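You operate a simulated robot arm through the tools that you are given. There is no shell and no other tool. Be economical: measure what you need, move in short steps, check, and stop when the job is done.

Carry out the task below with a simulated robot arm. There is one attempt and no reset: what you move stays moved.

Task
Start the tall clock's pendulum, then shut and latch the long door.
Fine: it must keep swinging; weights and black nut stay as they hang; hands clear under a sinking weight.

Only the result counts: the job must be done as asked and must still hold three seconds after the hand-in. Knocking over, shifting, dropping, spilling or breaking anything else fails it.

Robot
A 6-joint arm with a fingered hand, hanging from a carriage that runs on a rail from [-2224, 0] to [256, 0] (x, y) and turns from -6.109 to 5.899 rad about z. Base frame: it is fixed where the carriage stands at the start and does not move with it; the origin is on the floor, on the carriage's upright axis, x ahead of it, y to its left, z up. Units: mm, rad, N and s.
With the tool pointing down near the work surface it reaches from about 100 to 680 mm from the robot's upright axis, wherever it stands. Its first joint turns from -2.897 to 2.897 rad. Places, roughly: black nut [900, -200, 600]; brass latch [700, -100, 800]; brass weight [800, -100, 900]; iron weight [800, -300, 700]; long clock door [700, -200, 800]. Payload 4 kg.
Tool frame: the origin (TCP) lies between the finger pads and is the grasp point; the fingertips stand 29 mm ahead of it; z points along the fingers, y is the line along which they close. The gripper opens to 100 mm. The gripper's body begins 34 mm behind the TCP. The gripper is a hand of 5 fingers: y runs from the thumb to the fingers, the wrist lies at [-15, -114, -189] in the tool frame, and closing takes about 1.5 s.
Orientation is that of the tool frame in the base frame, as a unit quaternion [w, x, y, z]. With the fingers straight down and the wrist toward the robot, the tool's x, y and z point along [0, 1, 0], [1, 0, 0] and [0, 0, -1] of the base frame.

Tools
- The arm moves only by the tool play_rows. Its argument "deltas" is a list of rows, each an object (a shift or turn left out is 0, a gripper value left out holds the last) with "travel": the shift along the base's x, y, z in mm, a list of three; "delta_rot": the turn, a rotation vector about the base's x, y, z in rad, a list of three; "grip": the gripper command, from -1 (fully open) to 1 (shut), values between in proportion. In form: [{"travel": [x, y, z], "delta_rot": [rx, ry, rz], "grip": grip}, ...]. A call has 1 to 10 rows; each row shifts and turns the commanded pose from where the row before left it. Each row takes 0.2 s and may step no farther than 50 mm and 0.15 rad from the row before; otherwise, or with a gripper value out of range, the whole call is refused. A pose out of reach is approached as far as the arm can. The call stops where the force on the tool passes 70 N (or 10 N more than at its start, if that is more) or the arm is blocked; 0.2 s more then pass. The fingers move at their own pace (about 108 mm/s each) and stop on an object; they squeeze with about 26 N. The grip force told is the motor's: it shows also when the fingers shut on nothing. Time passes only in rows, and 0.2 s behind the last, so rows that do not move let the fingers close. The reply holds the time, the measured pose of the TCP, the force on the tool along the base axes, the opening and the grip force, in the units named above and with some noise, with the torque about the TCP (base axes, N m) and any sound that the robot's microphone picked up.
- Cameras (640 x 400 px; columns grow to the right, rows downward): "scene" is now at [257.3, -33.4, 1615.6]; the picture's right is [-0.48, -0.88, 0.00], its down [-0.75, 0.42, -0.51] and it looks along [0.45, -0.25, -0.86] (base axes); focal length 286 px, centre (320, 200). "wrist" rides on the gripper at [66, -86, -121] in the tool frame; the picture's right is [-0.76, 0.31, -0.58], its down [-0.59, -0.70, 0.40] and it looks along [-0.28, 0.64, 0.71] (tool axes); focal length 247 px, centre (320, 200). There is no depth. A picture from a camera that has moved, and an enlarged one, comes with that camera's place and axes in the base frame and with its lens.
- get_image(camera): a new picture of that camera. The clock stands still meanwhile.
- raise_lower(by): slides the trunk up (or, below 0, down) by that many mm; the arm and the scene camera ride with it, the base frame stays. It gives what a move gives, with no picture.
- drive_base(legs): drives the robot by 1 to 6 legs, each [ahead, left, turn to the left] in mm, mm and rad, along the robot's own axes; the way and the turn of a leg run together, so that a leg with both is an arc; at most 1500 mm and 3.142 rad a leg. The arm and the cameras ride along, it lands a little off, and it stops where it bumps. It keeps to its track: a leg is cut to what the track allows. It gives what a move gives.
- set_grasp(shape): the hand has 5 fingers and takes this shape, open, in about a second: jaw (thumb against the fingers, like two jaws); tri (thumb and two fingers); tip (a fingertip pinch); poke (one finger out to press); point (the index stretched); flat (the hand flat); cup (the hand cupped); fist (a fist). The gripper value then closes the fingers along that shape, each until it touches; the sizes above hold for jaw. It gives what a move gives, with no picture.
- aim_head(pan, tilt): turns the head with the scene camera to pan (to the left, within 2.705 rad either way) and tilt (down, from -0.506 to 1.204), counted from straight ahead of the robot. It gives what a move gives.
- enlarge(camera, box): a new picture of the part [left, top, right, bottom] of that camera's present view, enlarged. The clock stands still meanwhile.
- hand_in(): hands the job in; it is judged then, once.

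Work in short steps. Places have to be worked out from the pictures, the camera data and where the tool is seen: move nearer, look again, correct. Check each grasp and each placing, and mend what went wrong. You have 120 turns and 78 pictures in all, those below and enlarged ones among them. Open the gripper and draw the arm clear of the work before you hand the job in, unless the task says otherwise; then end with one line.

The tools are called after "Request:" by a JSON object that holds its "name" and its "arguments". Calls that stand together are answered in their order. play_rows: Moves the arm, as the interface text tells. Its arguments: {"type":"object","properties":{"deltas":{"type":"array"}},"required":["deltas"]} The other tools are called the same way: raise_lower (by) slides the trunk up or down; set_grasp (shape) gives the hand a shape; drive_base (legs) drives the base; aim_head (pan, tilt) turns the head that bears the scene camera; get_image (camera) takes a picture; enlarge (camera, box) takes an enlarged picture of a part of a camera's view; hand_in () hands the job in.

At the start:

```text
clock: 0.0
tool_pos: [477.7, 19.2, 1101.4]
ee_rot: [0.0, 0.707, 0.707, 0.0]
wrist_force: [-0.9, 0.5, -0.4]
torque: [0.03, 0.03, -0.01]
finger_gap: 99.8
gripper_force: 0.1
shape: jaw
trunk travel left (down, up): [-425.0, 175.0]
robot x, y, heading: [1.7, -1.8, 0.001]
head pan, tilt: [-0.504, 1.031]
```

scene: 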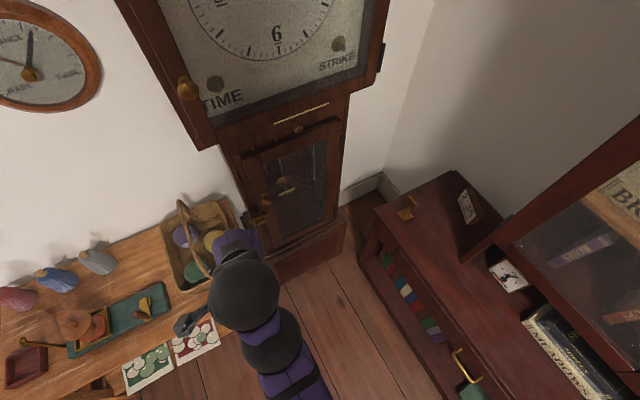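
wrist: 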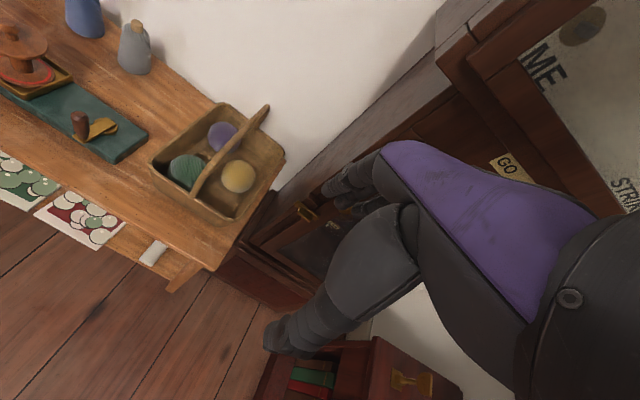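

The clock stands ahead and to the right; the arm hides part of the door. I enlarge the door area and look around first.

Request:
{"name": "enlarge", "arguments": {"camera": "scene", "box": [200, 80, 380, 260]}}

Request:
{"name": "enlarge", "arguments": {"camera": "wrist", "box": [220, 120, 440, 300]}}

```text
2.22 times, centred on (290, 170) of scene
camera zoom: at [257.3, -33.4, 1615.6], right [-0.48, -0.88, 0.0], down [-0.75, 0.42, -0.51], along [0.45, -0.25, -0.86], focal length 634 px, centre (387, 267)
```

zoom: 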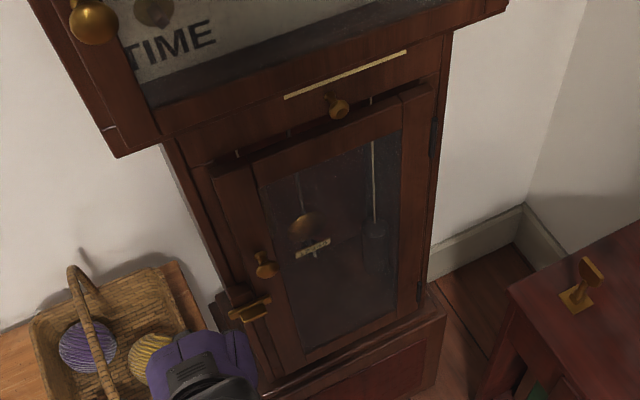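

```text
2.22 times, centred on (330, 210) of wrist
camera zoom: at [391.9, 85.2, 1223.6], right [0.31, -0.76, 0.58], down [-0.7, -0.59, -0.4], along [0.64, -0.28, -0.71], focal length 549 px, centre (298, 178)
```

zoom: 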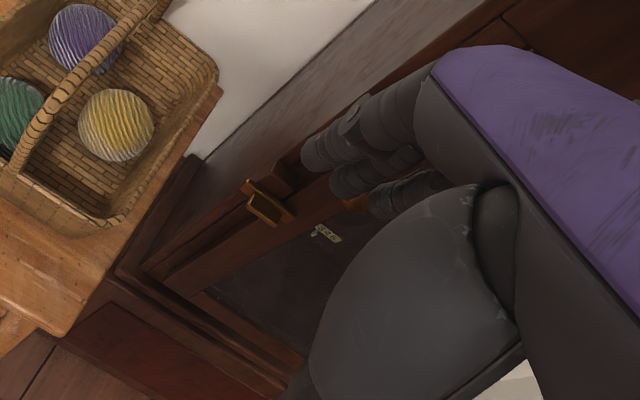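

The door is ajar, with a latch on its left edge, a knob, the pendulum behind glass and labels. I back off along the rail and lower the trunk for a frontal view.

Request:
{"name": "drive_base", "arguments": {"legs": [[-300, 0, 0]]}}

Request:
{"name": "raise_lower", "arguments": {"by": -300}}

Request:
{"name": "aim_head", "arguments": {"pan": -0.2, "tilt": 0.45}}

Request:
{"name": "get_image", "arguments": {"camera": "scene"}}

```text
clock: 2.0
tool_pos: [177.7, 18.8, 1102.2]
ee_rot: [0.0, 0.707, 0.707, 0.001]
wrist_force: [0.0, 1.1, 0.9]
torque: [-0.03, 0.0, 0.01]
finger_gap: 99.9
gripper_force: 0.1
shape: jaw
trunk travel left (down, up): [-425.0, 175.0]
robot x, y, heading: [-300.5, -2.2, -0.004]
head pan, tilt: [-0.504, 1.031]
```

```text
clock: 5.0
tool_pos: [179.0, 18.4, 802.1]
ee_rot: [0.0, 0.707, 0.707, 0.001]
wrist_force: [0.2, -0.1, 0.0]
torque: [0.0, 0.01, -0.02]
finger_gap: 99.8
gripper_force: 0.0
shape: jaw
trunk travel left (down, up): [-125.0, 475.0]
robot x, y, heading: [-302.3, 0.0, -0.001]
head pan, tilt: [-0.504, 1.031]
```

```text
clock: 6.0
tool_pos: [177.4, 18.9, 803.4]
ee_rot: [-0.001, 0.707, 0.707, 0.0]
wrist_force: [0.6, 0.4, -0.2]
torque: [0.0, 0.0, 0.01]
finger_gap: 99.9
gripper_force: 0.0
shape: jaw
trunk travel left (down, up): [-125.0, 475.0]
robot x, y, heading: [-301.9, -1.1, 0.002]
head pan, tilt: [-0.201, 0.45]
```

```text
73 pictures are left
camera scene: at [-12.7, -19.1, 1363.2], right [-0.2, -0.98, 0.0], down [-0.43, 0.09, -0.9], along [0.88, -0.18, -0.44], focal length 286 px, centre (320, 200)
```

scene: 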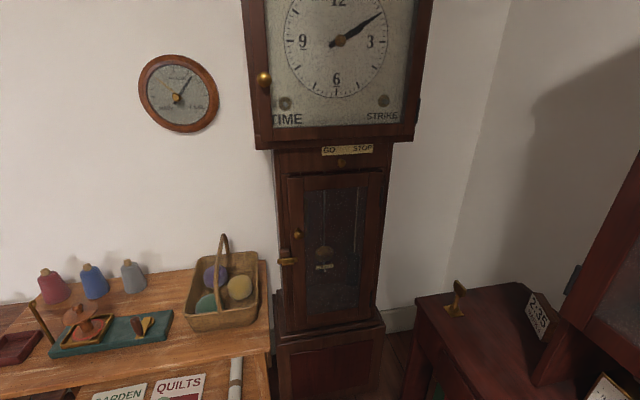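

Request:
{"name": "enlarge", "arguments": {"camera": "scene", "box": [260, 135, 400, 225]}}

Request:
{"name": "enlarge", "arguments": {"camera": "scene", "box": [260, 215, 420, 315]}}

```text
4.44 times, centred on (330, 180) of scene
camera zoom: at [-12.7, -19.1, 1363.2], right [-0.2, -0.98, 0.0], down [-0.43, 0.09, -0.9], along [0.88, -0.18, -0.44], focal length 1269 px, centre (276, 289)
```

zoom: 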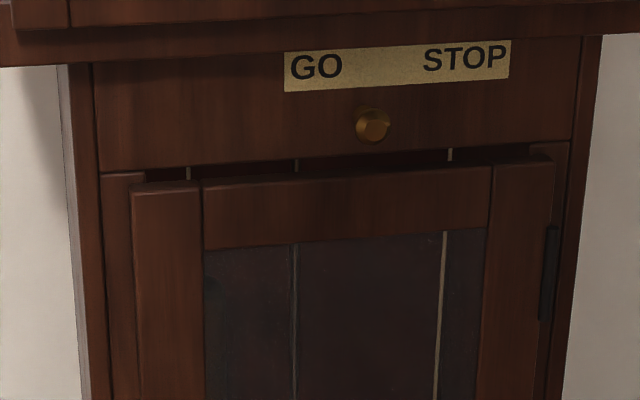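

```text
4.00 times, centred on (340, 265) of scene
camera zoom: at [-12.7, -19.1, 1363.2], right [-0.2, -0.98, 0.0], down [-0.43, 0.09, -0.9], along [0.88, -0.18, -0.44], focal length 1142 px, centre (240, -60)
```

zoom: 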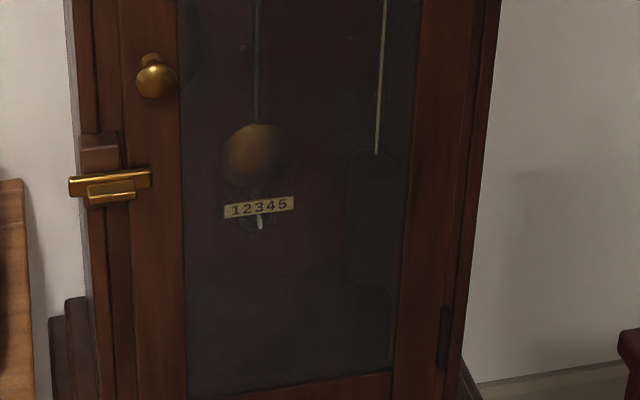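

Zoom is sharply rendered, so I enlarge the GO/STOP knob, the latch and the bob further.

Request:
{"name": "enlarge", "arguments": {"camera": "scene", "box": [315, 140, 379, 180]}}

Request:
{"name": "enlarge", "arguments": {"camera": "scene", "box": [270, 220, 318, 280]}}

Request:
{"name": "enlarge", "arguments": {"camera": "scene", "box": [300, 235, 364, 285]}}

```text
10.00 times, centred on (347, 160) of scene
camera zoom: at [-12.7, -19.1, 1363.2], right [-0.2, -0.98, 0.0], down [-0.43, 0.09, -0.9], along [0.88, -0.18, -0.44], focal length 2855 px, centre (50, 600)
```

zoom: 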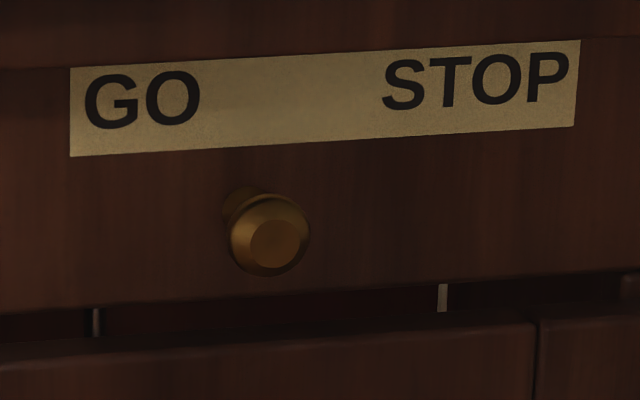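

```text
6.67 times, centred on (294, 250) of scene
camera zoom: at [-12.7, -19.1, 1363.2], right [-0.2, -0.98, 0.0], down [-0.43, 0.09, -0.9], along [0.88, -0.18, -0.44], focal length 1903 px, centre (493, -133)
```

zoom: 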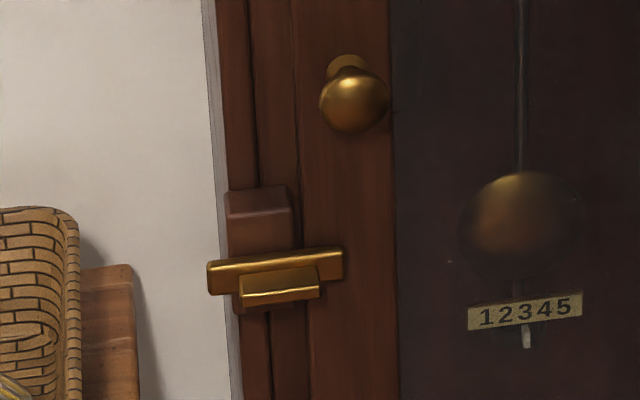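

```text
8.00 times, centred on (332, 260) of scene
camera zoom: at [-12.7, -19.1, 1363.2], right [-0.2, -0.98, 0.0], down [-0.43, 0.09, -0.9], along [0.88, -0.18, -0.44], focal length 2284 px, centre (224, -280)
```

zoom: 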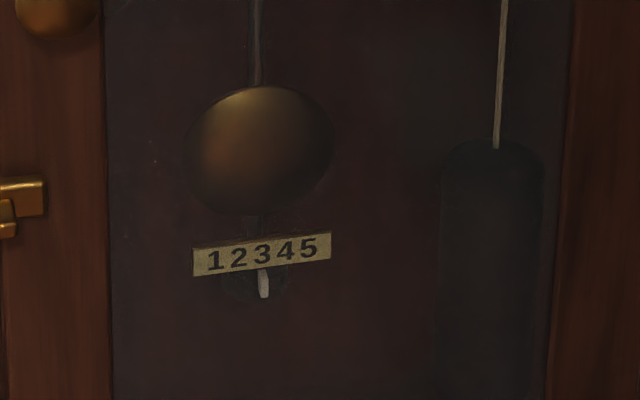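

The latch geometry is unclear; I drive ahead and lower the trunk for a closer, more level view, head turned to the door.

Request:
{"name": "play_rows", "arguments": {"deltas": [{"travel": [-40, 40, -20]}, {"travel": [-40, 40, -20]}, {"travel": [-40, 40, 0]}, {"travel": [-40, 40, 0]}]}}

Request:
{"name": "raise_lower", "arguments": {"by": -125}}

Request:
{"name": "drive_base", "arguments": {"legs": [[220, 0, 0]]}}

Request:
{"name": "aim_head", "arguments": {"pan": -0.3, "tilt": 0.5}}

Request:
{"name": "get_image", "arguments": {"camera": "scene"}}

```text
refused: row 1 steps farther than a row can; nothing moved
```

```text
clock: 7.6
tool_pos: [178.1, 19.9, 677.6]
ee_rot: [0.0, 0.707, 0.707, 0.0]
wrist_force: [-0.3, -0.9, 0.1]
torque: [0.02, 0.02, 0.0]
finger_gap: 99.9
gripper_force: 0.1
shape: jaw
trunk travel left (down, up): [0.0, 600.0]
robot x, y, heading: [-297.1, 3.3, -0.001]
head pan, tilt: [-0.201, 0.45]
```

```text
clock: 9.3
tool_pos: [397.3, 21.6, 677.7]
ee_rot: [0.0, 0.706, 0.708, 0.0]
wrist_force: [0.1, 0.1, -0.8]
torque: [-0.01, 0.06, 0.02]
finger_gap: 99.8
gripper_force: 0.0
shape: jaw
trunk travel left (down, up): [0.0, 600.0]
robot x, y, heading: [-84.2, 0.7, 0.001]
head pan, tilt: [-0.201, 0.45]
```

```text
clock: 9.9
tool_pos: [396.9, 20.5, 676.6]
ee_rot: [-0.001, 0.707, 0.708, -0.001]
wrist_force: [1.0, 0.5, -0.5]
torque: [-0.02, -0.01, 0.02]
finger_gap: 99.8
gripper_force: 0.0
shape: jaw
trunk travel left (down, up): [0.0, 600.0]
robot x, y, heading: [-82.6, -3.8, 0.005]
head pan, tilt: [-0.3, 0.499]
```

```text
67 pictures are left
camera scene: at [203.3, -27.2, 1233.8], right [-0.29, -0.96, 0.0], down [-0.46, 0.14, -0.88], along [0.84, -0.26, -0.48], focal length 286 px, centre (320, 200)
```

scene: 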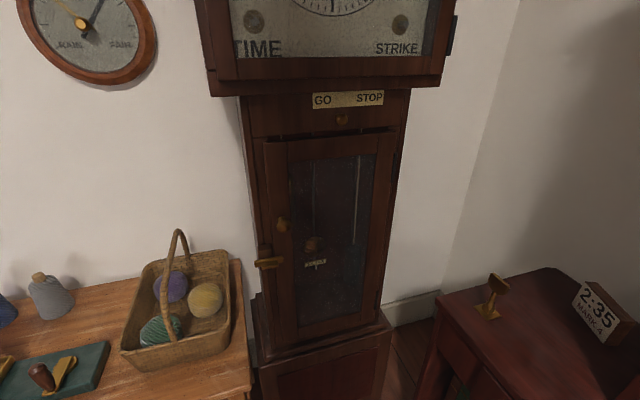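

I enlarge the latch and the door's top edge from here.

Request:
{"name": "enlarge", "arguments": {"camera": "scene", "box": [240, 200, 320, 290]}}

Request:
{"name": "enlarge", "arguments": {"camera": "scene", "box": [235, 90, 415, 200]}}

```text
4.44 times, centred on (280, 245) of scene
camera zoom: at [203.3, -27.2, 1233.8], right [-0.29, -0.96, 0.0], down [-0.46, 0.14, -0.88], along [0.84, -0.26, -0.48], focal length 1269 px, centre (498, 0)
```

zoom: 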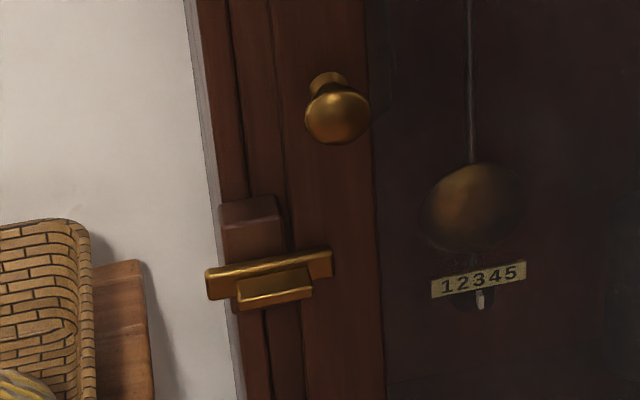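

```text
3.56 times, centred on (325, 145) of scene
camera zoom: at [203.3, -27.2, 1233.8], right [-0.29, -0.96, 0.0], down [-0.46, 0.14, -0.88], along [0.84, -0.26, -0.48], focal length 1015 px, centre (302, 396)
```

zoom: 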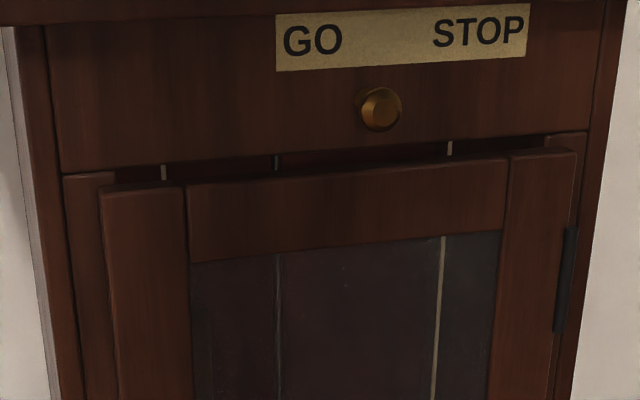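

To see how far the door stands off and how the latch works, I swing the carriage left for an oblique view.

Request:
{"name": "drive_base", "arguments": {"legs": [[0, 0, 0.9]]}}

Request:
{"name": "aim_head", "arguments": {"pan": -1.35, "tilt": 0.5}}

Request:
{"name": "get_image", "arguments": {"camera": "scene"}}

```text
clock: 12.7
tool_pos: [199.3, 387.5, 677.2]
ee_rot: [0.001, 0.327, 0.945, 0.0]
wrist_force: [-0.4, 0.7, -0.1]
torque: [0.02, 0.02, 0.02]
finger_gap: 99.6
gripper_force: 0.0
shape: jaw
trunk travel left (down, up): [0.0, 600.0]
robot x, y, heading: [-79.8, -3.9, 0.9]
head pan, tilt: [-0.3, 0.499]
```

```text
clock: 14.0
tool_pos: [198.5, 386.8, 676.3]
ee_rot: [0.0, 0.328, 0.945, 0.0]
wrist_force: [0.7, -0.6, 0.0]
torque: [0.0, -0.03, 0.01]
finger_gap: 99.8
gripper_force: 0.0
shape: jaw
trunk travel left (down, up): [0.0, 600.0]
robot x, y, heading: [-83.1, 2.0, 0.906]
head pan, tilt: [-1.349, 0.499]
```

```text
64 pictures are left
camera scene: at [122.3, 117.3, 1233.8], right [-0.43, -0.9, 0.0], down [-0.43, 0.21, -0.88], along [0.79, -0.38, -0.48], focal length 286 px, centre (320, 200)
```

scene: 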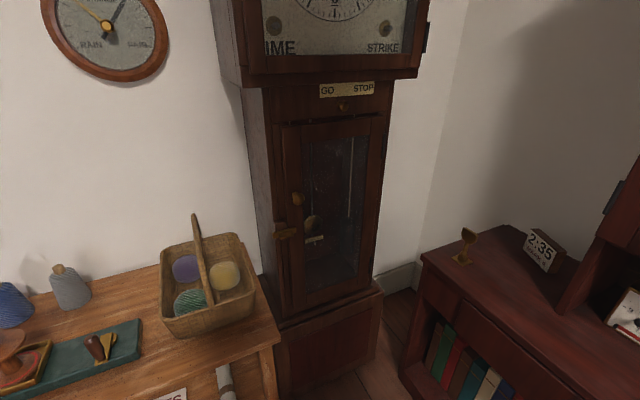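

Request:
{"name": "enlarge", "arguments": {"camera": "scene", "box": [260, 180, 340, 260]}}

Request:
{"name": "enlarge", "arguments": {"camera": "scene", "box": [260, 80, 400, 170]}}

```text
5.00 times, centred on (300, 220) of scene
camera zoom: at [122.3, 117.3, 1233.8], right [-0.43, -0.9, 0.0], down [-0.43, 0.21, -0.88], along [0.79, -0.38, -0.48], focal length 1428 px, centre (420, 100)
```

zoom: 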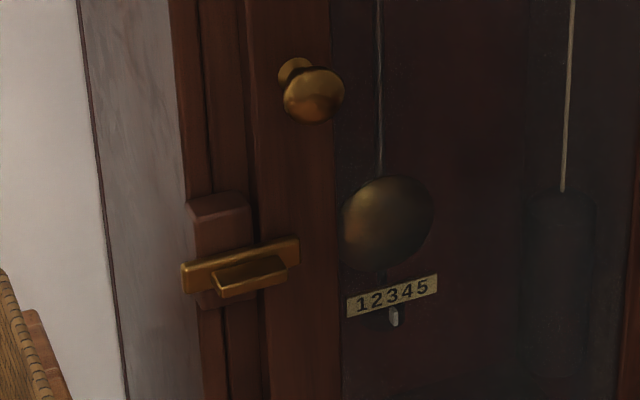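

```text
4.44 times, centred on (330, 125) of scene
camera zoom: at [122.3, 117.3, 1233.8], right [-0.43, -0.9, 0.0], down [-0.43, 0.21, -0.88], along [0.79, -0.38, -0.48], focal length 1269 px, centre (276, 533)
```

zoom: 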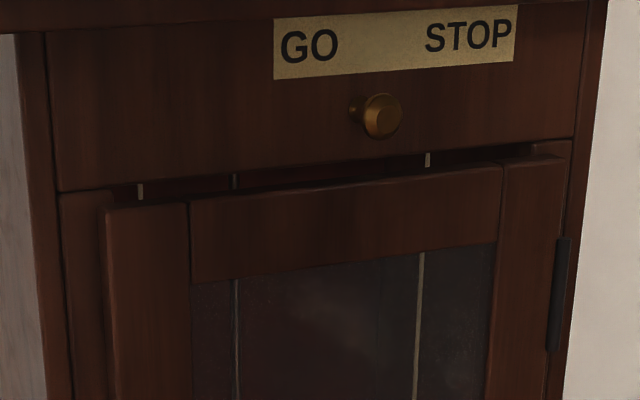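

Triangulating two views: latch bar spans y −31…−95 at x≈714, z≈810 overlapping the door's edge (door left edge ≈ y −78, x≈725), door knob (700,−100,900), GO/STOP knob (715,−227,1110). The door seems held shut behind a slide or turn bar on the case. I drive ahead a little, keeping this side view, and bring the hand round to point forward.

Request:
{"name": "drive_base", "arguments": {"legs": [[50, -63, 0]]}}

Request:
{"name": "play_rows", "arguments": {"deltas": [{"travel": [10, -45, 10], "delta_rot": [0, 0, -0.15]}, {"travel": [10, -45, 10], "delta_rot": [0, 0, -0.15]}, {"travel": [10, -45, 10], "delta_rot": [0, 0, -0.15]}, {"travel": [10, -45, 10], "delta_rot": [0, 0, -0.15]}, {"travel": [10, -45, 10], "delta_rot": [0, 0, -0.15]}, {"travel": [10, -45, 10], "delta_rot": [0, 0, -0.15]}]}}

Request:
{"name": "play_rows", "arguments": {"deltas": [{"travel": [10, -20, 15], "delta_rot": [0, -0.15, 0]}, {"travel": [10, -20, 15], "delta_rot": [0, -0.15, 0]}, {"travel": [10, -20, 15], "delta_rot": [0, -0.15, 0]}, {"travel": [10, -20, 15], "delta_rot": [0, -0.15, 0]}, {"travel": [10, -20, 15], "delta_rot": [0, -0.15, 0]}, {"travel": [10, -20, 15], "delta_rot": [0, -0.15, 0]}, {"travel": [10, -20, 15], "delta_rot": [0, -0.15, 0]}, {"travel": [10, -20, 15], "delta_rot": [0, -0.15, 0]}, {"travel": [10, -10, 15], "delta_rot": [0, -0.15, 0]}, {"travel": [10, 0, 0], "delta_rot": [0, -0.15, 0]}]}}

Request:
{"name": "get_image", "arguments": {"camera": "scene"}}

```text
clock: 15.0
tool_pos: [279.1, 389.5, 676.9]
ee_rot: [0.001, 0.327, 0.945, -0.001]
wrist_force: [-0.1, -0.5, 0.2]
torque: [0.01, 0.01, 0.03]
finger_gap: 99.7
gripper_force: 0.0
shape: jaw
trunk travel left (down, up): [0.0, 600.0]
robot x, y, heading: [-3.1, -1.5, 0.9]
head pan, tilt: [-1.349, 0.499]
```

```text
clock: 16.4
tool_pos: [356.6, 111.6, 672.8]
ee_rot: [0.0, 0.706, 0.709, 0.001]
wrist_force: [0.1, 0.3, -0.5]
torque: [0.03, -0.01, 0.04]
finger_gap: 100.0
gripper_force: 0.1
shape: jaw
out of reach, approached as far as the arm can: row 2, 3, 4, 5, 6
trunk travel left (down, up): [0.0, 600.0]
robot x, y, heading: [-0.5, -0.8, 0.904]
head pan, tilt: [-1.349, 0.499]
```

```text
clock: 18.6
tool_pos: [509.1, -13.0, 832.6]
ee_rot: [0.418, 0.538, 0.587, 0.437]
wrist_force: [0.5, 0.4, 0.4]
torque: [-0.01, -0.03, 0.0]
finger_gap: 99.7
gripper_force: 0.1
shape: jaw
out of reach, approached as far as the arm can: row 1, 2, 3, 4, 5, 6
trunk travel left (down, up): [0.0, 600.0]
robot x, y, heading: [0.2, -1.3, 0.905]
head pan, tilt: [-1.349, 0.499]
```

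```text
61 pictures are left
camera scene: at [202.0, 117.5, 1233.9], right [-0.43, -0.9, 0.0], down [-0.43, 0.21, -0.88], along [0.79, -0.38, -0.48], focal length 286 px, centre (320, 200)
```

scene: 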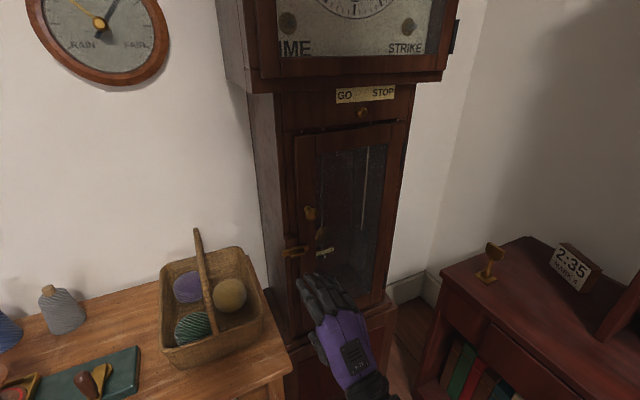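

The hand is nearly forward-pointing. I finish the turn and set it in line with the latch, about 110 mm short, then look.

Request:
{"name": "play_rows", "arguments": {"deltas": [{"travel": [20, -18, -10], "delta_rot": [0.015, -0.135, -0.034]}, {"travel": [20, -18, -10], "delta_rot": [0.015, -0.135, -0.034]}, {"travel": [20, -16, -10]}, {"travel": [10, 0, 0]}]}}

Request:
{"name": "enlarge", "arguments": {"camera": "scene", "box": [260, 180, 380, 300]}}

Request:
{"name": "get_image", "arguments": {"camera": "wrist"}}

```text
clock: 19.6
tool_pos: [579.7, -65.4, 803.8]
ee_rot: [0.499, 0.501, 0.501, 0.499]
wrist_force: [0.2, -1.0, -0.2]
torque: [-0.02, 0.0, -0.02]
finger_gap: 99.8
gripper_force: 0.1
shape: jaw
trunk travel left (down, up): [0.0, 600.0]
robot x, y, heading: [0.1, 0.7, 0.908]
head pan, tilt: [-1.349, 0.499]
```

```text
3.33 times, centred on (320, 240) of scene
camera zoom: at [202.0, 117.5, 1233.9], right [-0.43, -0.9, 0.0], down [-0.43, 0.21, -0.88], along [0.79, -0.38, -0.48], focal length 952 px, centre (320, 67)
```

zoom: 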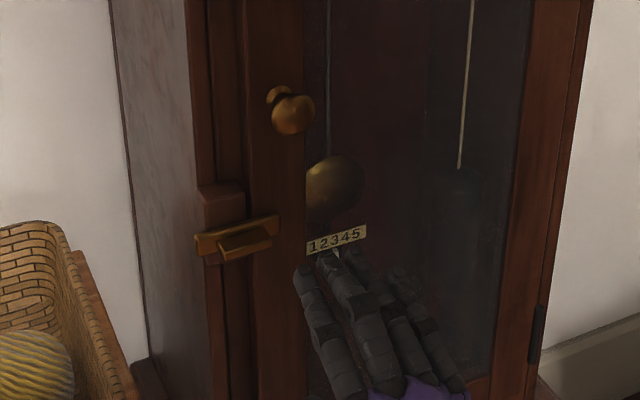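

```text
59 pictures are left
camera wrist: at [457.1, 0.1, 718.7], right [-0.58, -0.76, 0.31], down [0.4, -0.59, -0.7], along [0.71, -0.28, 0.64], focal length 247 px, centre (320, 200)
```

wrist: 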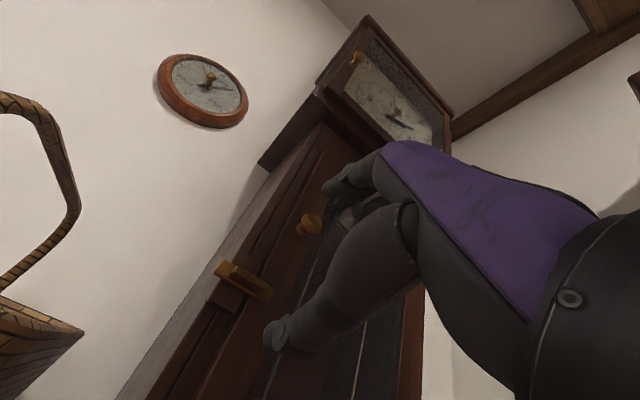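

The wrist camera sees the latch from below; I enlarge it.

Request:
{"name": "enlarge", "arguments": {"camera": "wrist", "box": [190, 190, 340, 330]}}

Request:
{"name": "enlarge", "arguments": {"camera": "scene", "box": [280, 235, 320, 265]}}

```text
2.86 times, centred on (265, 260) of wrist
camera zoom: at [457.1, 0.1, 718.7], right [-0.58, -0.76, 0.31], down [0.4, -0.59, -0.7], along [0.71, -0.28, 0.64], focal length 706 px, centre (477, 29)
```

zoom: 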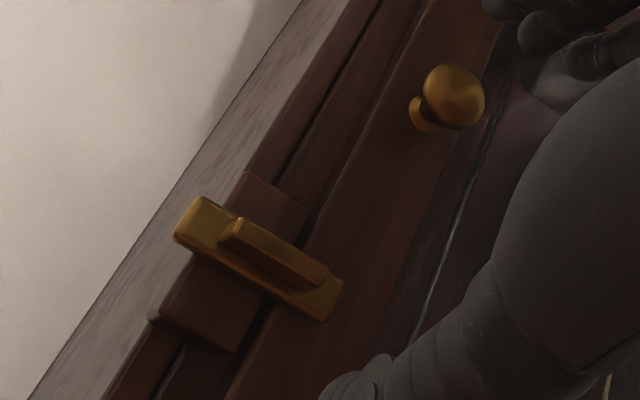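

```text
13.33 times, centred on (300, 250) of scene
camera zoom: at [202.0, 117.5, 1233.9], right [-0.43, -0.9, 0.0], down [-0.43, 0.21, -0.88], along [0.79, -0.38, -0.48], focal length 3807 px, centre (587, -467)
```

zoom: 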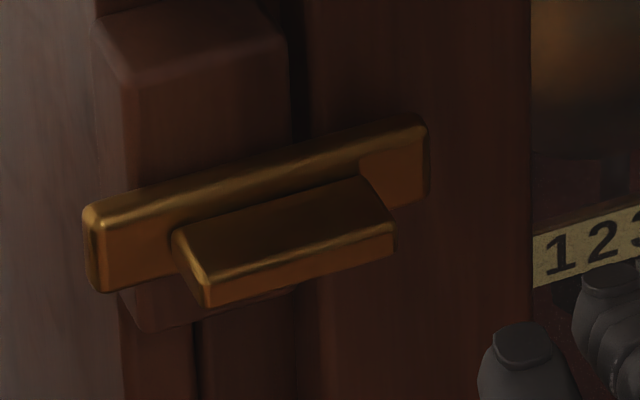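

It looks like a turn button (bar centred on its block, with a thumb tab) lying across the door: currently latched. I'll use the fingertip pinch on the tab and turn it; first shape the hand and see where the tips sit.

Request:
{"name": "set_grasp", "arguments": {"shape": "tip"}}

Request:
{"name": "enlarge", "arguments": {"camera": "scene", "box": [260, 220, 400, 380]}}

Request:
{"name": "get_image", "arguments": {"camera": "wrist"}}

```text
clock: 20.5
tool_pos: [578.5, -66.0, 803.9]
ee_rot: [0.5, 0.501, 0.5, 0.499]
wrist_force: [-0.2, 1.0, -0.8]
torque: [-0.02, -0.02, -0.01]
finger_gap: 100.1
gripper_force: 0.0
shape: tip
trunk travel left (down, up): [0.0, 600.0]
robot x, y, heading: [1.8, 3.1, 0.907]
head pan, tilt: [-1.349, 0.499]
```

```text
2.50 times, centred on (330, 300) of scene
camera zoom: at [201.8, 117.4, 1233.8], right [-0.43, -0.9, 0.0], down [-0.43, 0.21, -0.88], along [0.79, -0.38, -0.48], focal length 714 px, centre (295, -50)
```

zoom: 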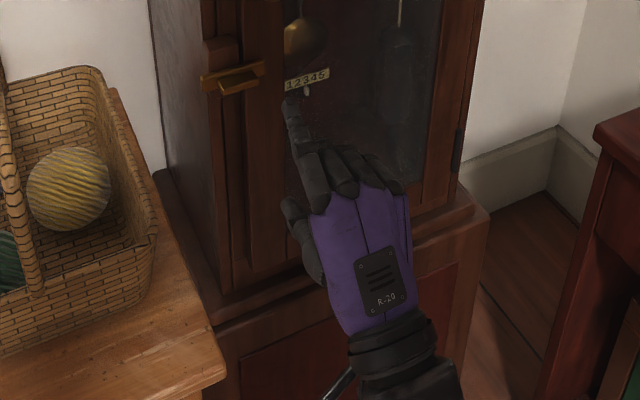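

```text
55 pictures are left
camera wrist: at [456.4, 0.0, 718.7], right [-0.58, -0.76, 0.31], down [0.4, -0.59, -0.7], along [0.71, -0.28, 0.64], focal length 247 px, centre (320, 200)
```

wrist: 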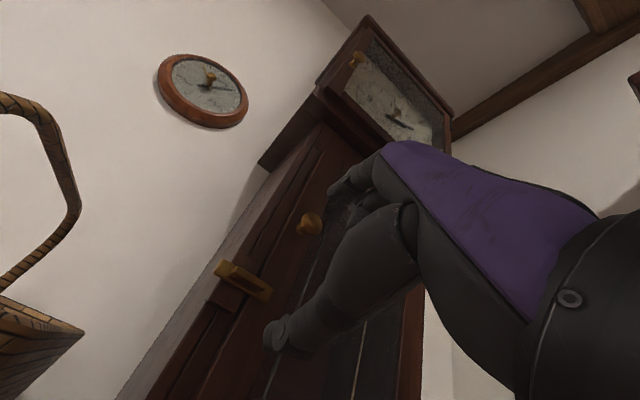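

The index tip sits about 30 mm ahead and 50 mm above the TCP, as expected. I advance so the tips straddle the tab.

Request:
{"name": "play_rows", "arguments": {"deltas": [{"travel": [25, 0, -2]}, {"travel": [25, 1, -2]}, {"travel": [25, 1, -2]}, {"travel": [20, 0, 0]}]}}

Request:
{"name": "enlarge", "arguments": {"camera": "scene", "box": [260, 200, 360, 300]}}

Request:
{"name": "enlarge", "arguments": {"camera": "wrist", "box": [190, 130, 400, 380]}}

```text
clock: 21.5
tool_pos: [673.7, -62.6, 797.9]
ee_rot: [0.499, 0.5, 0.501, 0.5]
wrist_force: [0.0, 0.5, -0.9]
torque: [0.02, 0.01, 0.0]
finger_gap: 100.1
gripper_force: 0.1
shape: tip
trunk travel left (down, up): [0.0, 600.0]
robot x, y, heading: [-1.8, -1.1, 0.904]
head pan, tilt: [-1.349, 0.499]
```

```text
4.00 times, centred on (310, 250) of scene
camera zoom: at [202.3, 117.4, 1233.9], right [-0.43, -0.9, 0.0], down [-0.43, 0.21, -0.88], along [0.79, -0.38, -0.48], focal length 1142 px, centre (360, 0)
```

zoom: 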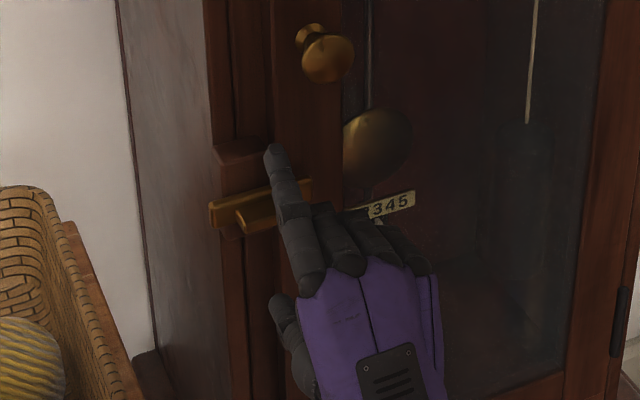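

```text
1.60 times, centred on (295, 255) of wrist
camera zoom: at [552.2, 2.3, 712.6], right [-0.58, -0.76, 0.31], down [0.4, -0.59, -0.7], along [0.71, -0.28, 0.64], focal length 395 px, centre (360, 112)
```

zoom: 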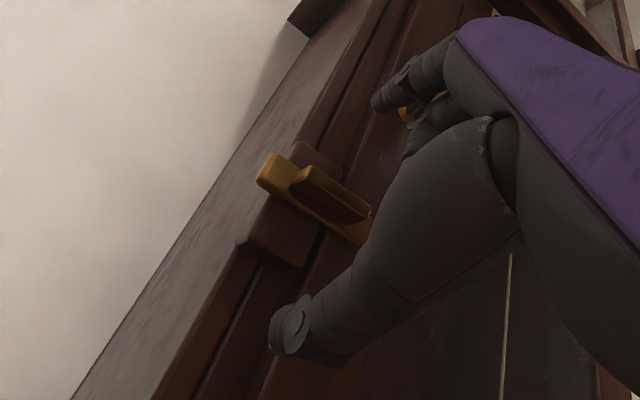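

Tips straddle the tab. I close the pinch.

Request:
{"name": "play_rows", "arguments": {"deltas": [{"travel": [4, 0, 0], "grip": 0}, {"grip": 0.6}, {"grip": 1}, {}, {}, {}, {}]}}

Request:
{"name": "enlarge", "arguments": {"camera": "scene", "box": [260, 200, 360, 300]}}

Request:
{"name": "enlarge", "arguments": {"camera": "wrist", "box": [190, 130, 400, 380]}}

```text
clock: 23.1
tool_pos: [676.3, -63.7, 796.0]
ee_rot: [0.499, 0.5, 0.501, 0.5]
wrist_force: [-6.3, -0.4, -1.7]
torque: [0.03, 0.04, -0.02]
finger_gap: 0.0
gripper_force: 25.6
shape: tip
trunk travel left (down, up): [0.0, 600.0]
robot x, y, heading: [-4.4, 2.1, 0.9]
head pan, tilt: [-1.349, 0.499]
```

```text
4.00 times, centred on (310, 250) of scene
camera zoom: at [200.8, 117.4, 1233.6], right [-0.43, -0.9, 0.0], down [-0.43, 0.21, -0.88], along [0.79, -0.38, -0.48], focal length 1142 px, centre (360, 0)
```

zoom: 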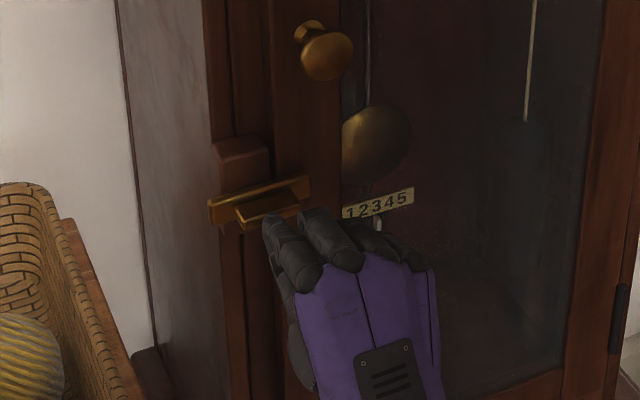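

```text
1.60 times, centred on (295, 255) of wrist
camera zoom: at [553.6, 2.1, 711.6], right [-0.58, -0.76, 0.31], down [0.4, -0.59, -0.7], along [0.72, -0.28, 0.64], focal length 395 px, centre (360, 112)
```

zoom: 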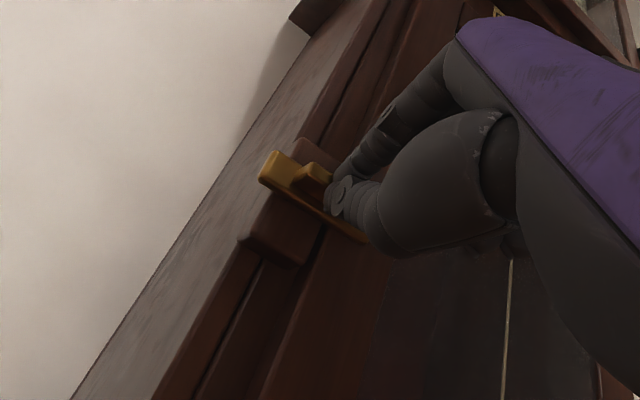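

The pinch closed just in front of the tab. I back off, half-open, advance farther and close again.

Request:
{"name": "play_rows", "arguments": {"deltas": [{"travel": [-15, 0, 0], "grip": 0.4}, {"travel": [0, 2, 0]}, {}, {"travel": [15, 0, 0]}, {"travel": [12, 0, 0]}, {}]}}

Request:
{"name": "enlarge", "arguments": {"camera": "wrist", "box": [190, 130, 400, 380]}}

```text
clock: 24.5
tool_pos: [689.8, -61.5, 797.7]
ee_rot: [0.5, 0.5, 0.5, 0.5]
wrist_force: [0.3, -0.2, 0.1]
torque: [0.0, 0.0, 0.0]
finger_gap: 29.4
gripper_force: 0.1
shape: tip
trunk travel left (down, up): [0.0, 600.0]
robot x, y, heading: [-3.1, 0.5, 0.901]
head pan, tilt: [-1.349, 0.499]
```

```text
1.60 times, centred on (295, 255) of wrist
camera zoom: at [567.5, 4.6, 712.7], right [-0.58, -0.76, 0.31], down [0.4, -0.59, -0.7], along [0.71, -0.28, 0.64], focal length 395 px, centre (360, 112)
```

zoom: 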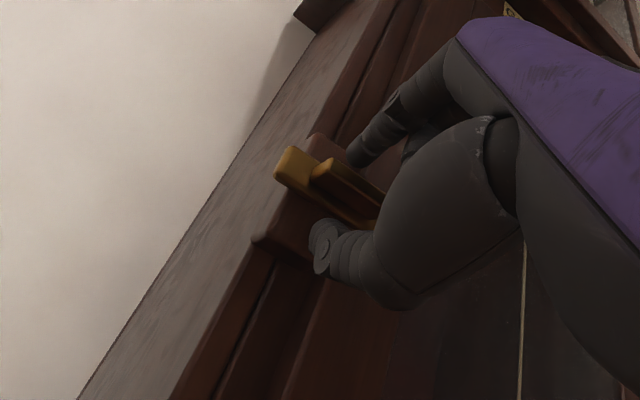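

The tips now straddle the tab properly; I close.

Request:
{"name": "play_rows", "arguments": {"deltas": [{"grip": 1}, {}, {}, {}]}}

Request:
{"name": "enlarge", "arguments": {"camera": "wrist", "box": [190, 130, 400, 380]}}

```text
clock: 25.5
tool_pos: [689.8, -59.9, 799.0]
ee_rot: [0.5, 0.501, 0.5, 0.499]
wrist_force: [2.7, 0.0, 0.3]
torque: [0.01, 0.05, -0.01]
finger_gap: 0.9
gripper_force: 26.1
shape: tip
trunk travel left (down, up): [0.0, 600.0]
robot x, y, heading: [-3.0, 1.1, 0.9]
head pan, tilt: [-1.349, 0.499]
```

```text
1.60 times, centred on (295, 255) of wrist
camera zoom: at [567.8, 4.5, 712.5], right [-0.58, -0.76, 0.31], down [0.4, -0.59, -0.7], along [0.71, -0.28, 0.64], focal length 395 px, centre (360, 112)
```

zoom: 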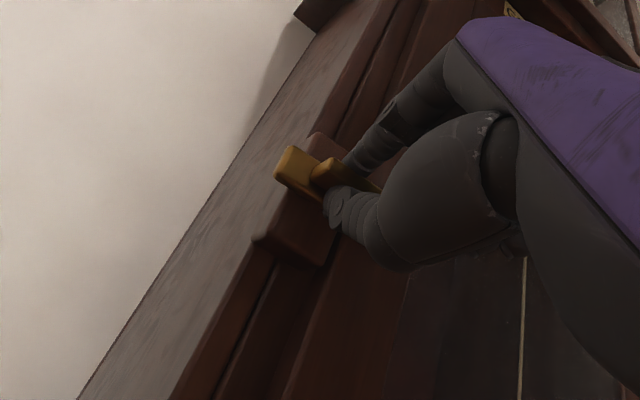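

The opening reads 0.9 but the tips seem round the tab. I try a gentle roll of the hand about the pivot and watch the torque.

Request:
{"name": "play_rows", "arguments": {"deltas": [{"delta_rot": [-0.1, 0, 0]}, {"delta_rot": [-0.1, 0, 0]}, {"delta_rot": [-0.1, 0, 0]}]}}

Request:
{"name": "enlarge", "arguments": {"camera": "scene", "box": [260, 200, 360, 300]}}

Request:
{"name": "enlarge", "arguments": {"camera": "wrist", "box": [190, 130, 400, 380]}}

```text
clock: 26.3
tool_pos: [690.7, -61.3, 797.7]
ee_rot: [0.569, 0.42, 0.57, 0.418]
wrist_force: [1.5, -1.9, -2.3]
torque: [0.03, 0.06, -0.07]
finger_gap: 0.5
gripper_force: 25.8
shape: tip
trunk travel left (down, up): [0.0, 600.0]
robot x, y, heading: [-4.6, -0.1, 0.9]
head pan, tilt: [-1.349, 0.499]
```

```text
4.00 times, centred on (310, 250) of scene
camera zoom: at [202.0, 117.0, 1233.8], right [-0.43, -0.9, 0.0], down [-0.43, 0.21, -0.88], along [0.79, -0.38, -0.48], focal length 1142 px, centre (360, 0)
```

zoom: 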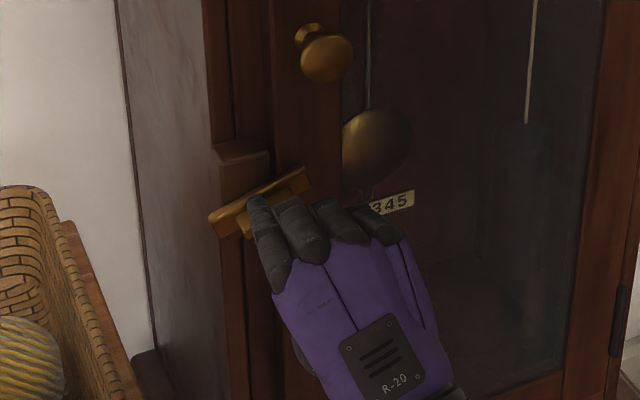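

```text
1.60 times, centred on (295, 255) of wrist
camera zoom: at [567.7, -24.5, 696.4], right [-0.58, -0.63, 0.52], down [0.4, -0.77, -0.5], along [0.71, -0.08, 0.69], focal length 395 px, centre (360, 112)
```

zoom: 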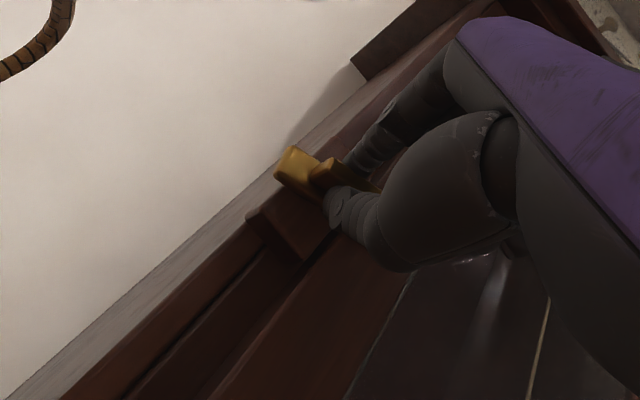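

The bar turns with the hand: a turn button. I continue the roll to vertical.

Request:
{"name": "play_rows", "arguments": {"deltas": [{"delta_rot": [-0.14, 0, 0]}, {"delta_rot": [-0.14, 0, 0]}, {"delta_rot": [-0.14, 0, 0]}, {"delta_rot": [-0.14, 0, 0]}, {"delta_rot": [-0.14, 0, 0]}, {"delta_rot": [-0.14, 0, 0]}, {"delta_rot": [-0.14, 0, 0]}, {"delta_rot": [-0.14, 0, 0]}, {"delta_rot": [-0.14, 0, 0]}]}}

Request:
{"name": "enlarge", "arguments": {"camera": "scene", "box": [260, 200, 360, 300]}}

```text
clock: 28.3
tool_pos: [688.8, -63.1, 798.9]
ee_rot: [0.707, 0.004, 0.707, 0.001]
wrist_force: [0.3, -10.9, -0.7]
torque: [0.02, 0.0, -0.32]
finger_gap: 0.1
gripper_force: 26.1
shape: tip
trunk travel left (down, up): [0.0, 600.0]
robot x, y, heading: [-0.8, -0.4, 0.904]
head pan, tilt: [-1.349, 0.499]
```

```text
4.00 times, centred on (310, 250) of scene
camera zoom: at [201.9, 115.9, 1233.7], right [-0.43, -0.9, 0.0], down [-0.43, 0.2, -0.88], along [0.79, -0.38, -0.48], focal length 1142 px, centre (360, 0)
```

zoom: 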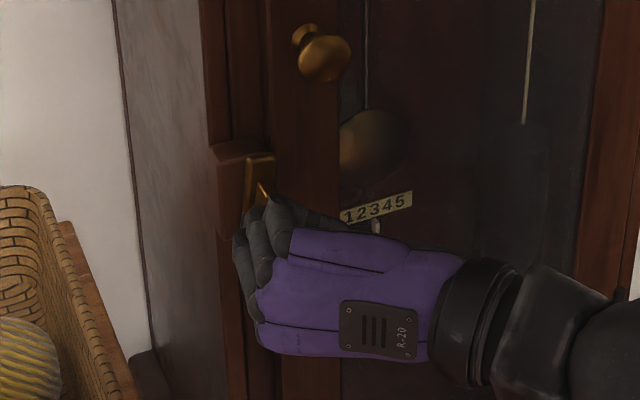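

The bar is vertical. I release and draw back, then look.

Request:
{"name": "play_rows", "arguments": {"deltas": [{"grip": 0.4}, {}, {"travel": [-20, 0, 0]}, {"travel": [-35, 0, 0]}, {"travel": [-35, -20, 20]}, {"travel": [-10, -20, 20]}]}}

Request:
{"name": "enlarge", "arguments": {"camera": "scene", "box": [260, 190, 380, 290]}}

```text
clock: 29.7
tool_pos: [590.6, -102.1, 837.5]
ee_rot: [0.707, 0.003, 0.707, 0.003]
wrist_force: [-0.1, -0.3, 1.1]
torque: [-0.03, -0.01, -0.02]
finger_gap: 29.9
gripper_force: 0.0
shape: tip
trunk travel left (down, up): [0.0, 600.0]
robot x, y, heading: [-2.3, 1.6, 0.902]
head pan, tilt: [-1.349, 0.499]
```

```text
4.00 times, centred on (320, 240) of scene
camera zoom: at [202.1, 117.0, 1233.8], right [-0.43, -0.9, 0.0], down [-0.43, 0.21, -0.88], along [0.79, -0.38, -0.48], focal length 1142 px, centre (320, 40)
```

zoom: 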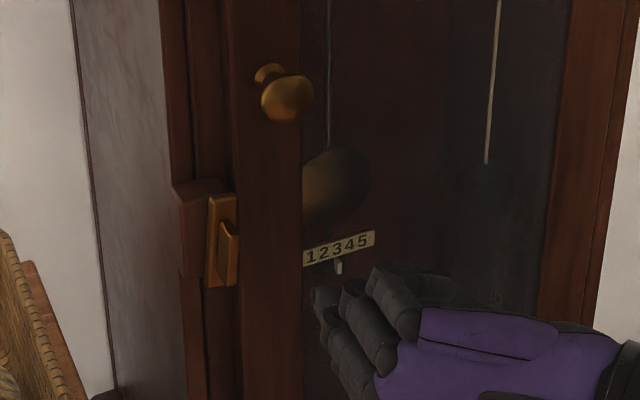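

The turn button stands clear of the door. I roll the hand back (wrist below) and line up with the door knob at about (700,−100,900).

Request:
{"name": "play_rows", "arguments": {"deltas": [{"travel": [0, 0, 6], "delta_rot": [0.145, 0, 0], "grip": 0.1}, {"travel": [0, 0, 6], "delta_rot": [0.145, 0, 0]}, {"travel": [0, 0, 6], "delta_rot": [0.145, 0, 0]}, {"travel": [0, 0, 6], "delta_rot": [0.145, 0, 0]}, {"travel": [0, 0, 6], "delta_rot": [0.145, 0, 0]}, {"travel": [0, 0, 6], "delta_rot": [0.145, 0, 0]}, {"travel": [0, 0, 6], "delta_rot": [0.145, 0, 0]}, {"travel": [0, 0, 6], "delta_rot": [0.145, 0, 0]}, {"travel": [0, 0, 6], "delta_rot": [0.145, 0, 0]}, {"travel": [0, 2, 8], "delta_rot": [0.145, 0, 0]}]}}

Request:
{"name": "play_rows", "arguments": {"deltas": [{"travel": [25, 0, 0], "delta_rot": [0.12, 0, 0]}, {"travel": [35, 0, 0]}, {"travel": [25, 0, 0]}]}}

Request:
{"name": "enlarge", "arguments": {"camera": "scene", "box": [270, 160, 370, 250]}}

Request:
{"name": "enlarge", "arguments": {"camera": "wrist", "box": [190, 130, 400, 380]}}

```text
clock: 31.9
tool_pos: [589.7, -99.7, 899.9]
ee_rot: [0.526, 0.473, 0.526, 0.472]
wrist_force: [0.1, -0.9, -0.9]
torque: [0.01, 0.0, 0.01]
finger_gap: 44.8
gripper_force: 0.0
shape: tip
trunk travel left (down, up): [0.0, 600.0]
robot x, y, heading: [0.7, -5.9, 0.904]
head pan, tilt: [-1.349, 0.499]
```

```text
clock: 32.7
tool_pos: [674.8, -100.6, 899.9]
ee_rot: [0.496, 0.503, 0.498, 0.503]
wrist_force: [0.0, -0.6, 1.1]
torque: [-0.03, 0.04, 0.02]
finger_gap: 44.7
gripper_force: 0.1
shape: tip
trunk travel left (down, up): [0.0, 600.0]
robot x, y, heading: [0.2, 0.9, 0.9]
head pan, tilt: [-1.349, 0.499]
```

```text
4.44 times, centred on (320, 205) of scene
camera zoom: at [202.3, 117.5, 1233.9], right [-0.43, -0.9, 0.0], down [-0.43, 0.21, -0.88], along [0.79, -0.38, -0.48], focal length 1269 px, centre (320, 178)
```

zoom: 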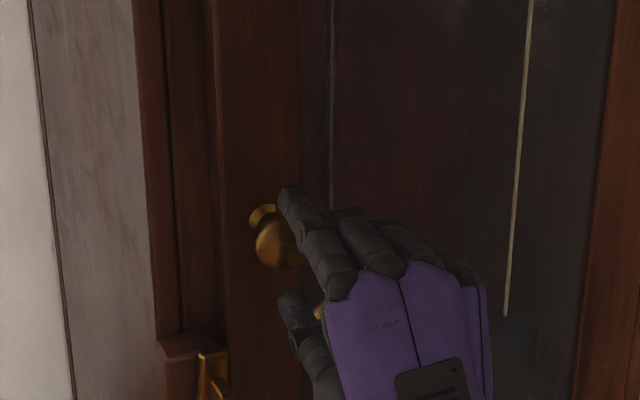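

```text
1.60 times, centred on (295, 255) of wrist
camera zoom: at [553.1, -34.6, 815.5], right [-0.58, -0.76, 0.3], down [0.4, -0.58, -0.71], along [0.71, -0.29, 0.64], focal length 395 px, centre (360, 112)
```

zoom: 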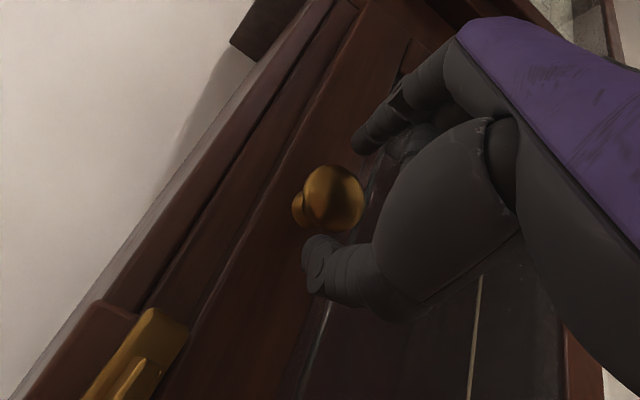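

The hand is a little right of the knob; I shift 6 mm left, advance 17 mm and close.

Request:
{"name": "play_rows", "arguments": {"deltas": [{"travel": [0, 6, 0]}, {"travel": [17, 0, 0]}, {"grip": 1}, {}, {}, {}]}}

Request:
{"name": "enlarge", "arguments": {"camera": "wrist", "box": [190, 130, 400, 380]}}

```text
clock: 34.1
tool_pos: [692.2, -94.1, 900.8]
ee_rot: [0.497, 0.502, 0.498, 0.503]
wrist_force: [0.6, 1.5, 3.5]
torque: [0.01, -0.08, 0.02]
finger_gap: 22.9
gripper_force: 25.8
shape: tip
trunk travel left (down, up): [0.0, 600.0]
robot x, y, heading: [3.9, -1.2, 0.902]
head pan, tilt: [-1.349, 0.499]
```

```text
1.60 times, centred on (295, 255) of wrist
camera zoom: at [569.9, -27.8, 815.6], right [-0.58, -0.76, 0.3], down [0.4, -0.58, -0.71], along [0.71, -0.29, 0.64], focal length 395 px, centre (360, 112)
```

zoom: 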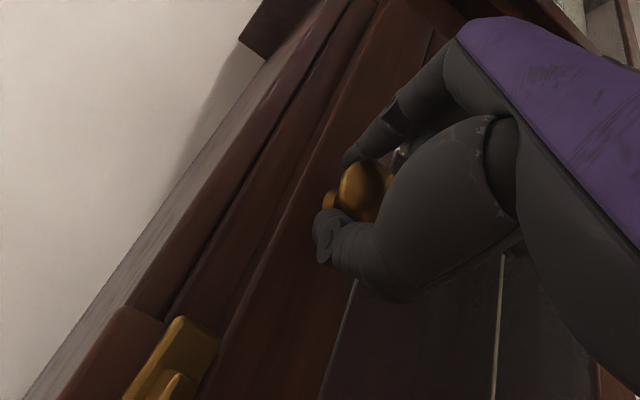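

Firm grip on the knob. I pull gently a little way.

Request:
{"name": "play_rows", "arguments": {"deltas": [{"travel": [-8, 0, 0]}, {"travel": [-10, -1, 0], "delta_rot": [0, 0, 0.04]}, {"travel": [-12, -2, 0], "delta_rot": [0, 0, 0.05]}, {"travel": [-15, -3, 0], "delta_rot": [0, 0, 0.06]}]}}

Request:
{"name": "get_image", "arguments": {"camera": "scene"}}

```text
clock: 35.1
tool_pos: [645.6, -98.1, 899.2]
ee_rot: [0.457, 0.463, 0.536, 0.538]
wrist_force: [-1.9, 5.3, 0.5]
torque: [0.02, -0.03, 0.08]
finger_gap: 10.3
gripper_force: 26.2
shape: tip
trunk travel left (down, up): [0.0, 600.0]
robot x, y, heading: [-3.8, -2.3, 0.908]
head pan, tilt: [-1.349, 0.499]
```

```text
41 pictures are left
camera scene: at [201.3, 117.8, 1233.7], right [-0.43, -0.9, 0.0], down [-0.43, 0.21, -0.88], along [0.79, -0.38, -0.48], focal length 286 px, centre (320, 200)
```

scene: 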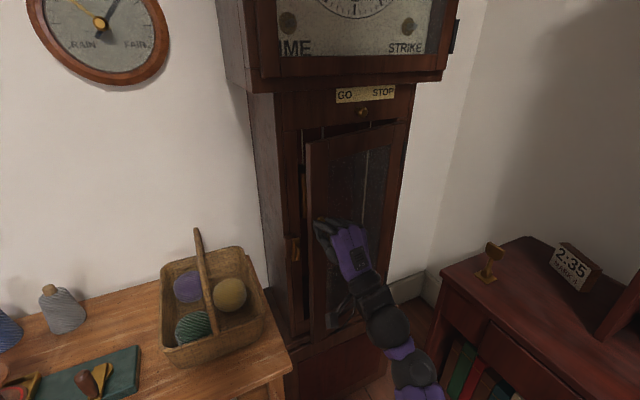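

The door comes open. I follow its arc to about 0.6 rad.

Request:
{"name": "play_rows", "arguments": {"deltas": [{"travel": [-12, -6, 0], "delta_rot": [0, 0, 0.05]}, {"travel": [-11, -6, 0], "delta_rot": [0, 0, 0.05]}, {"travel": [-11, -6, 0], "delta_rot": [0, 0, 0.05]}, {"travel": [-11, -6, 0], "delta_rot": [0, 0, 0.05]}, {"travel": [-10, -7, 0], "delta_rot": [0, 0, 0.05]}, {"travel": [-10, -7, 0], "delta_rot": [0, 0, 0.05]}, {"travel": [-10, -8, 0], "delta_rot": [0, 0, 0.05]}, {"travel": [-9, -8, 0], "delta_rot": [0, 0, 0.05]}]}}

Request:
{"name": "get_image", "arguments": {"camera": "scene"}}

```text
clock: 36.9
tool_pos: [558.9, -148.0, 898.9]
ee_rot: [0.34, 0.347, 0.616, 0.62]
wrist_force: [-20.3, 26.0, 9.1]
torque: [-0.03, -0.22, 0.26]
finger_gap: 10.5
gripper_force: 26.1
shape: tip
trunk travel left (down, up): [0.0, 600.0]
robot x, y, heading: [-0.5, -1.4, 0.905]
head pan, tilt: [-1.349, 0.499]
```

```text
40 pictures are left
camera scene: at [199.2, 120.7, 1233.8], right [-0.43, -0.9, 0.0], down [-0.43, 0.21, -0.88], along [0.79, -0.38, -0.48], focal length 286 px, centre (320, 200)
```

scene: 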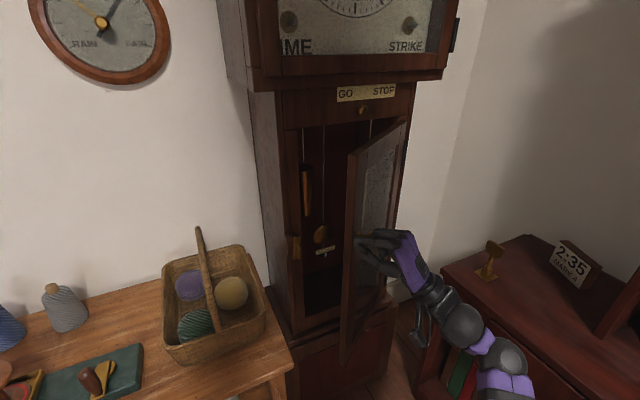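

The door is about 40° open with the brass weight at left and the bob visible. I release the knob and back the hand off along its axis.

Request:
{"name": "play_rows", "arguments": {"deltas": [{"grip": 0.2}, {}, {"travel": [-17, -10, 0]}, {"travel": [-25, -15, 0]}, {"travel": [-35, -5, 0]}, {"travel": [-20, 40, 0], "delta_rot": [0, 0, -0.1]}, {"travel": [-10, 45, -10], "delta_rot": [0, 0, -0.1]}, {"travel": [0, 45, -10], "delta_rot": [0, 0, -0.1]}, {"travel": [0, 20, -10], "delta_rot": [0, 0, -0.1]}]}}

Request:
{"name": "enlarge", "arguments": {"camera": "scene", "box": [270, 80, 430, 300]}}

```text
clock: 38.9
tool_pos: [455.0, -32.6, 867.5]
ee_rot: [0.457, 0.464, 0.535, 0.538]
wrist_force: [-0.3, 0.3, -0.5]
torque: [0.02, -0.01, 0.01]
finger_gap: 39.6
gripper_force: 0.0
shape: tip
trunk travel left (down, up): [0.0, 600.0]
robot x, y, heading: [-4.0, -0.2, 0.907]
head pan, tilt: [-1.349, 0.499]
```

```text
1.82 times, centred on (350, 190) of scene
camera zoom: at [201.4, 117.7, 1233.8], right [-0.43, -0.9, 0.0], down [-0.43, 0.21, -0.88], along [0.79, -0.38, -0.48], focal length 519 px, centre (266, 218)
```

zoom: 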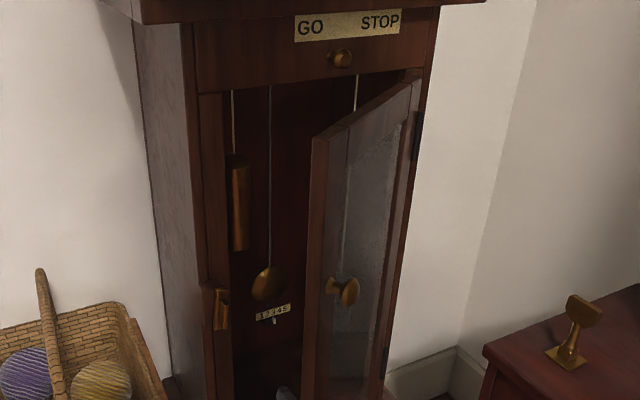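

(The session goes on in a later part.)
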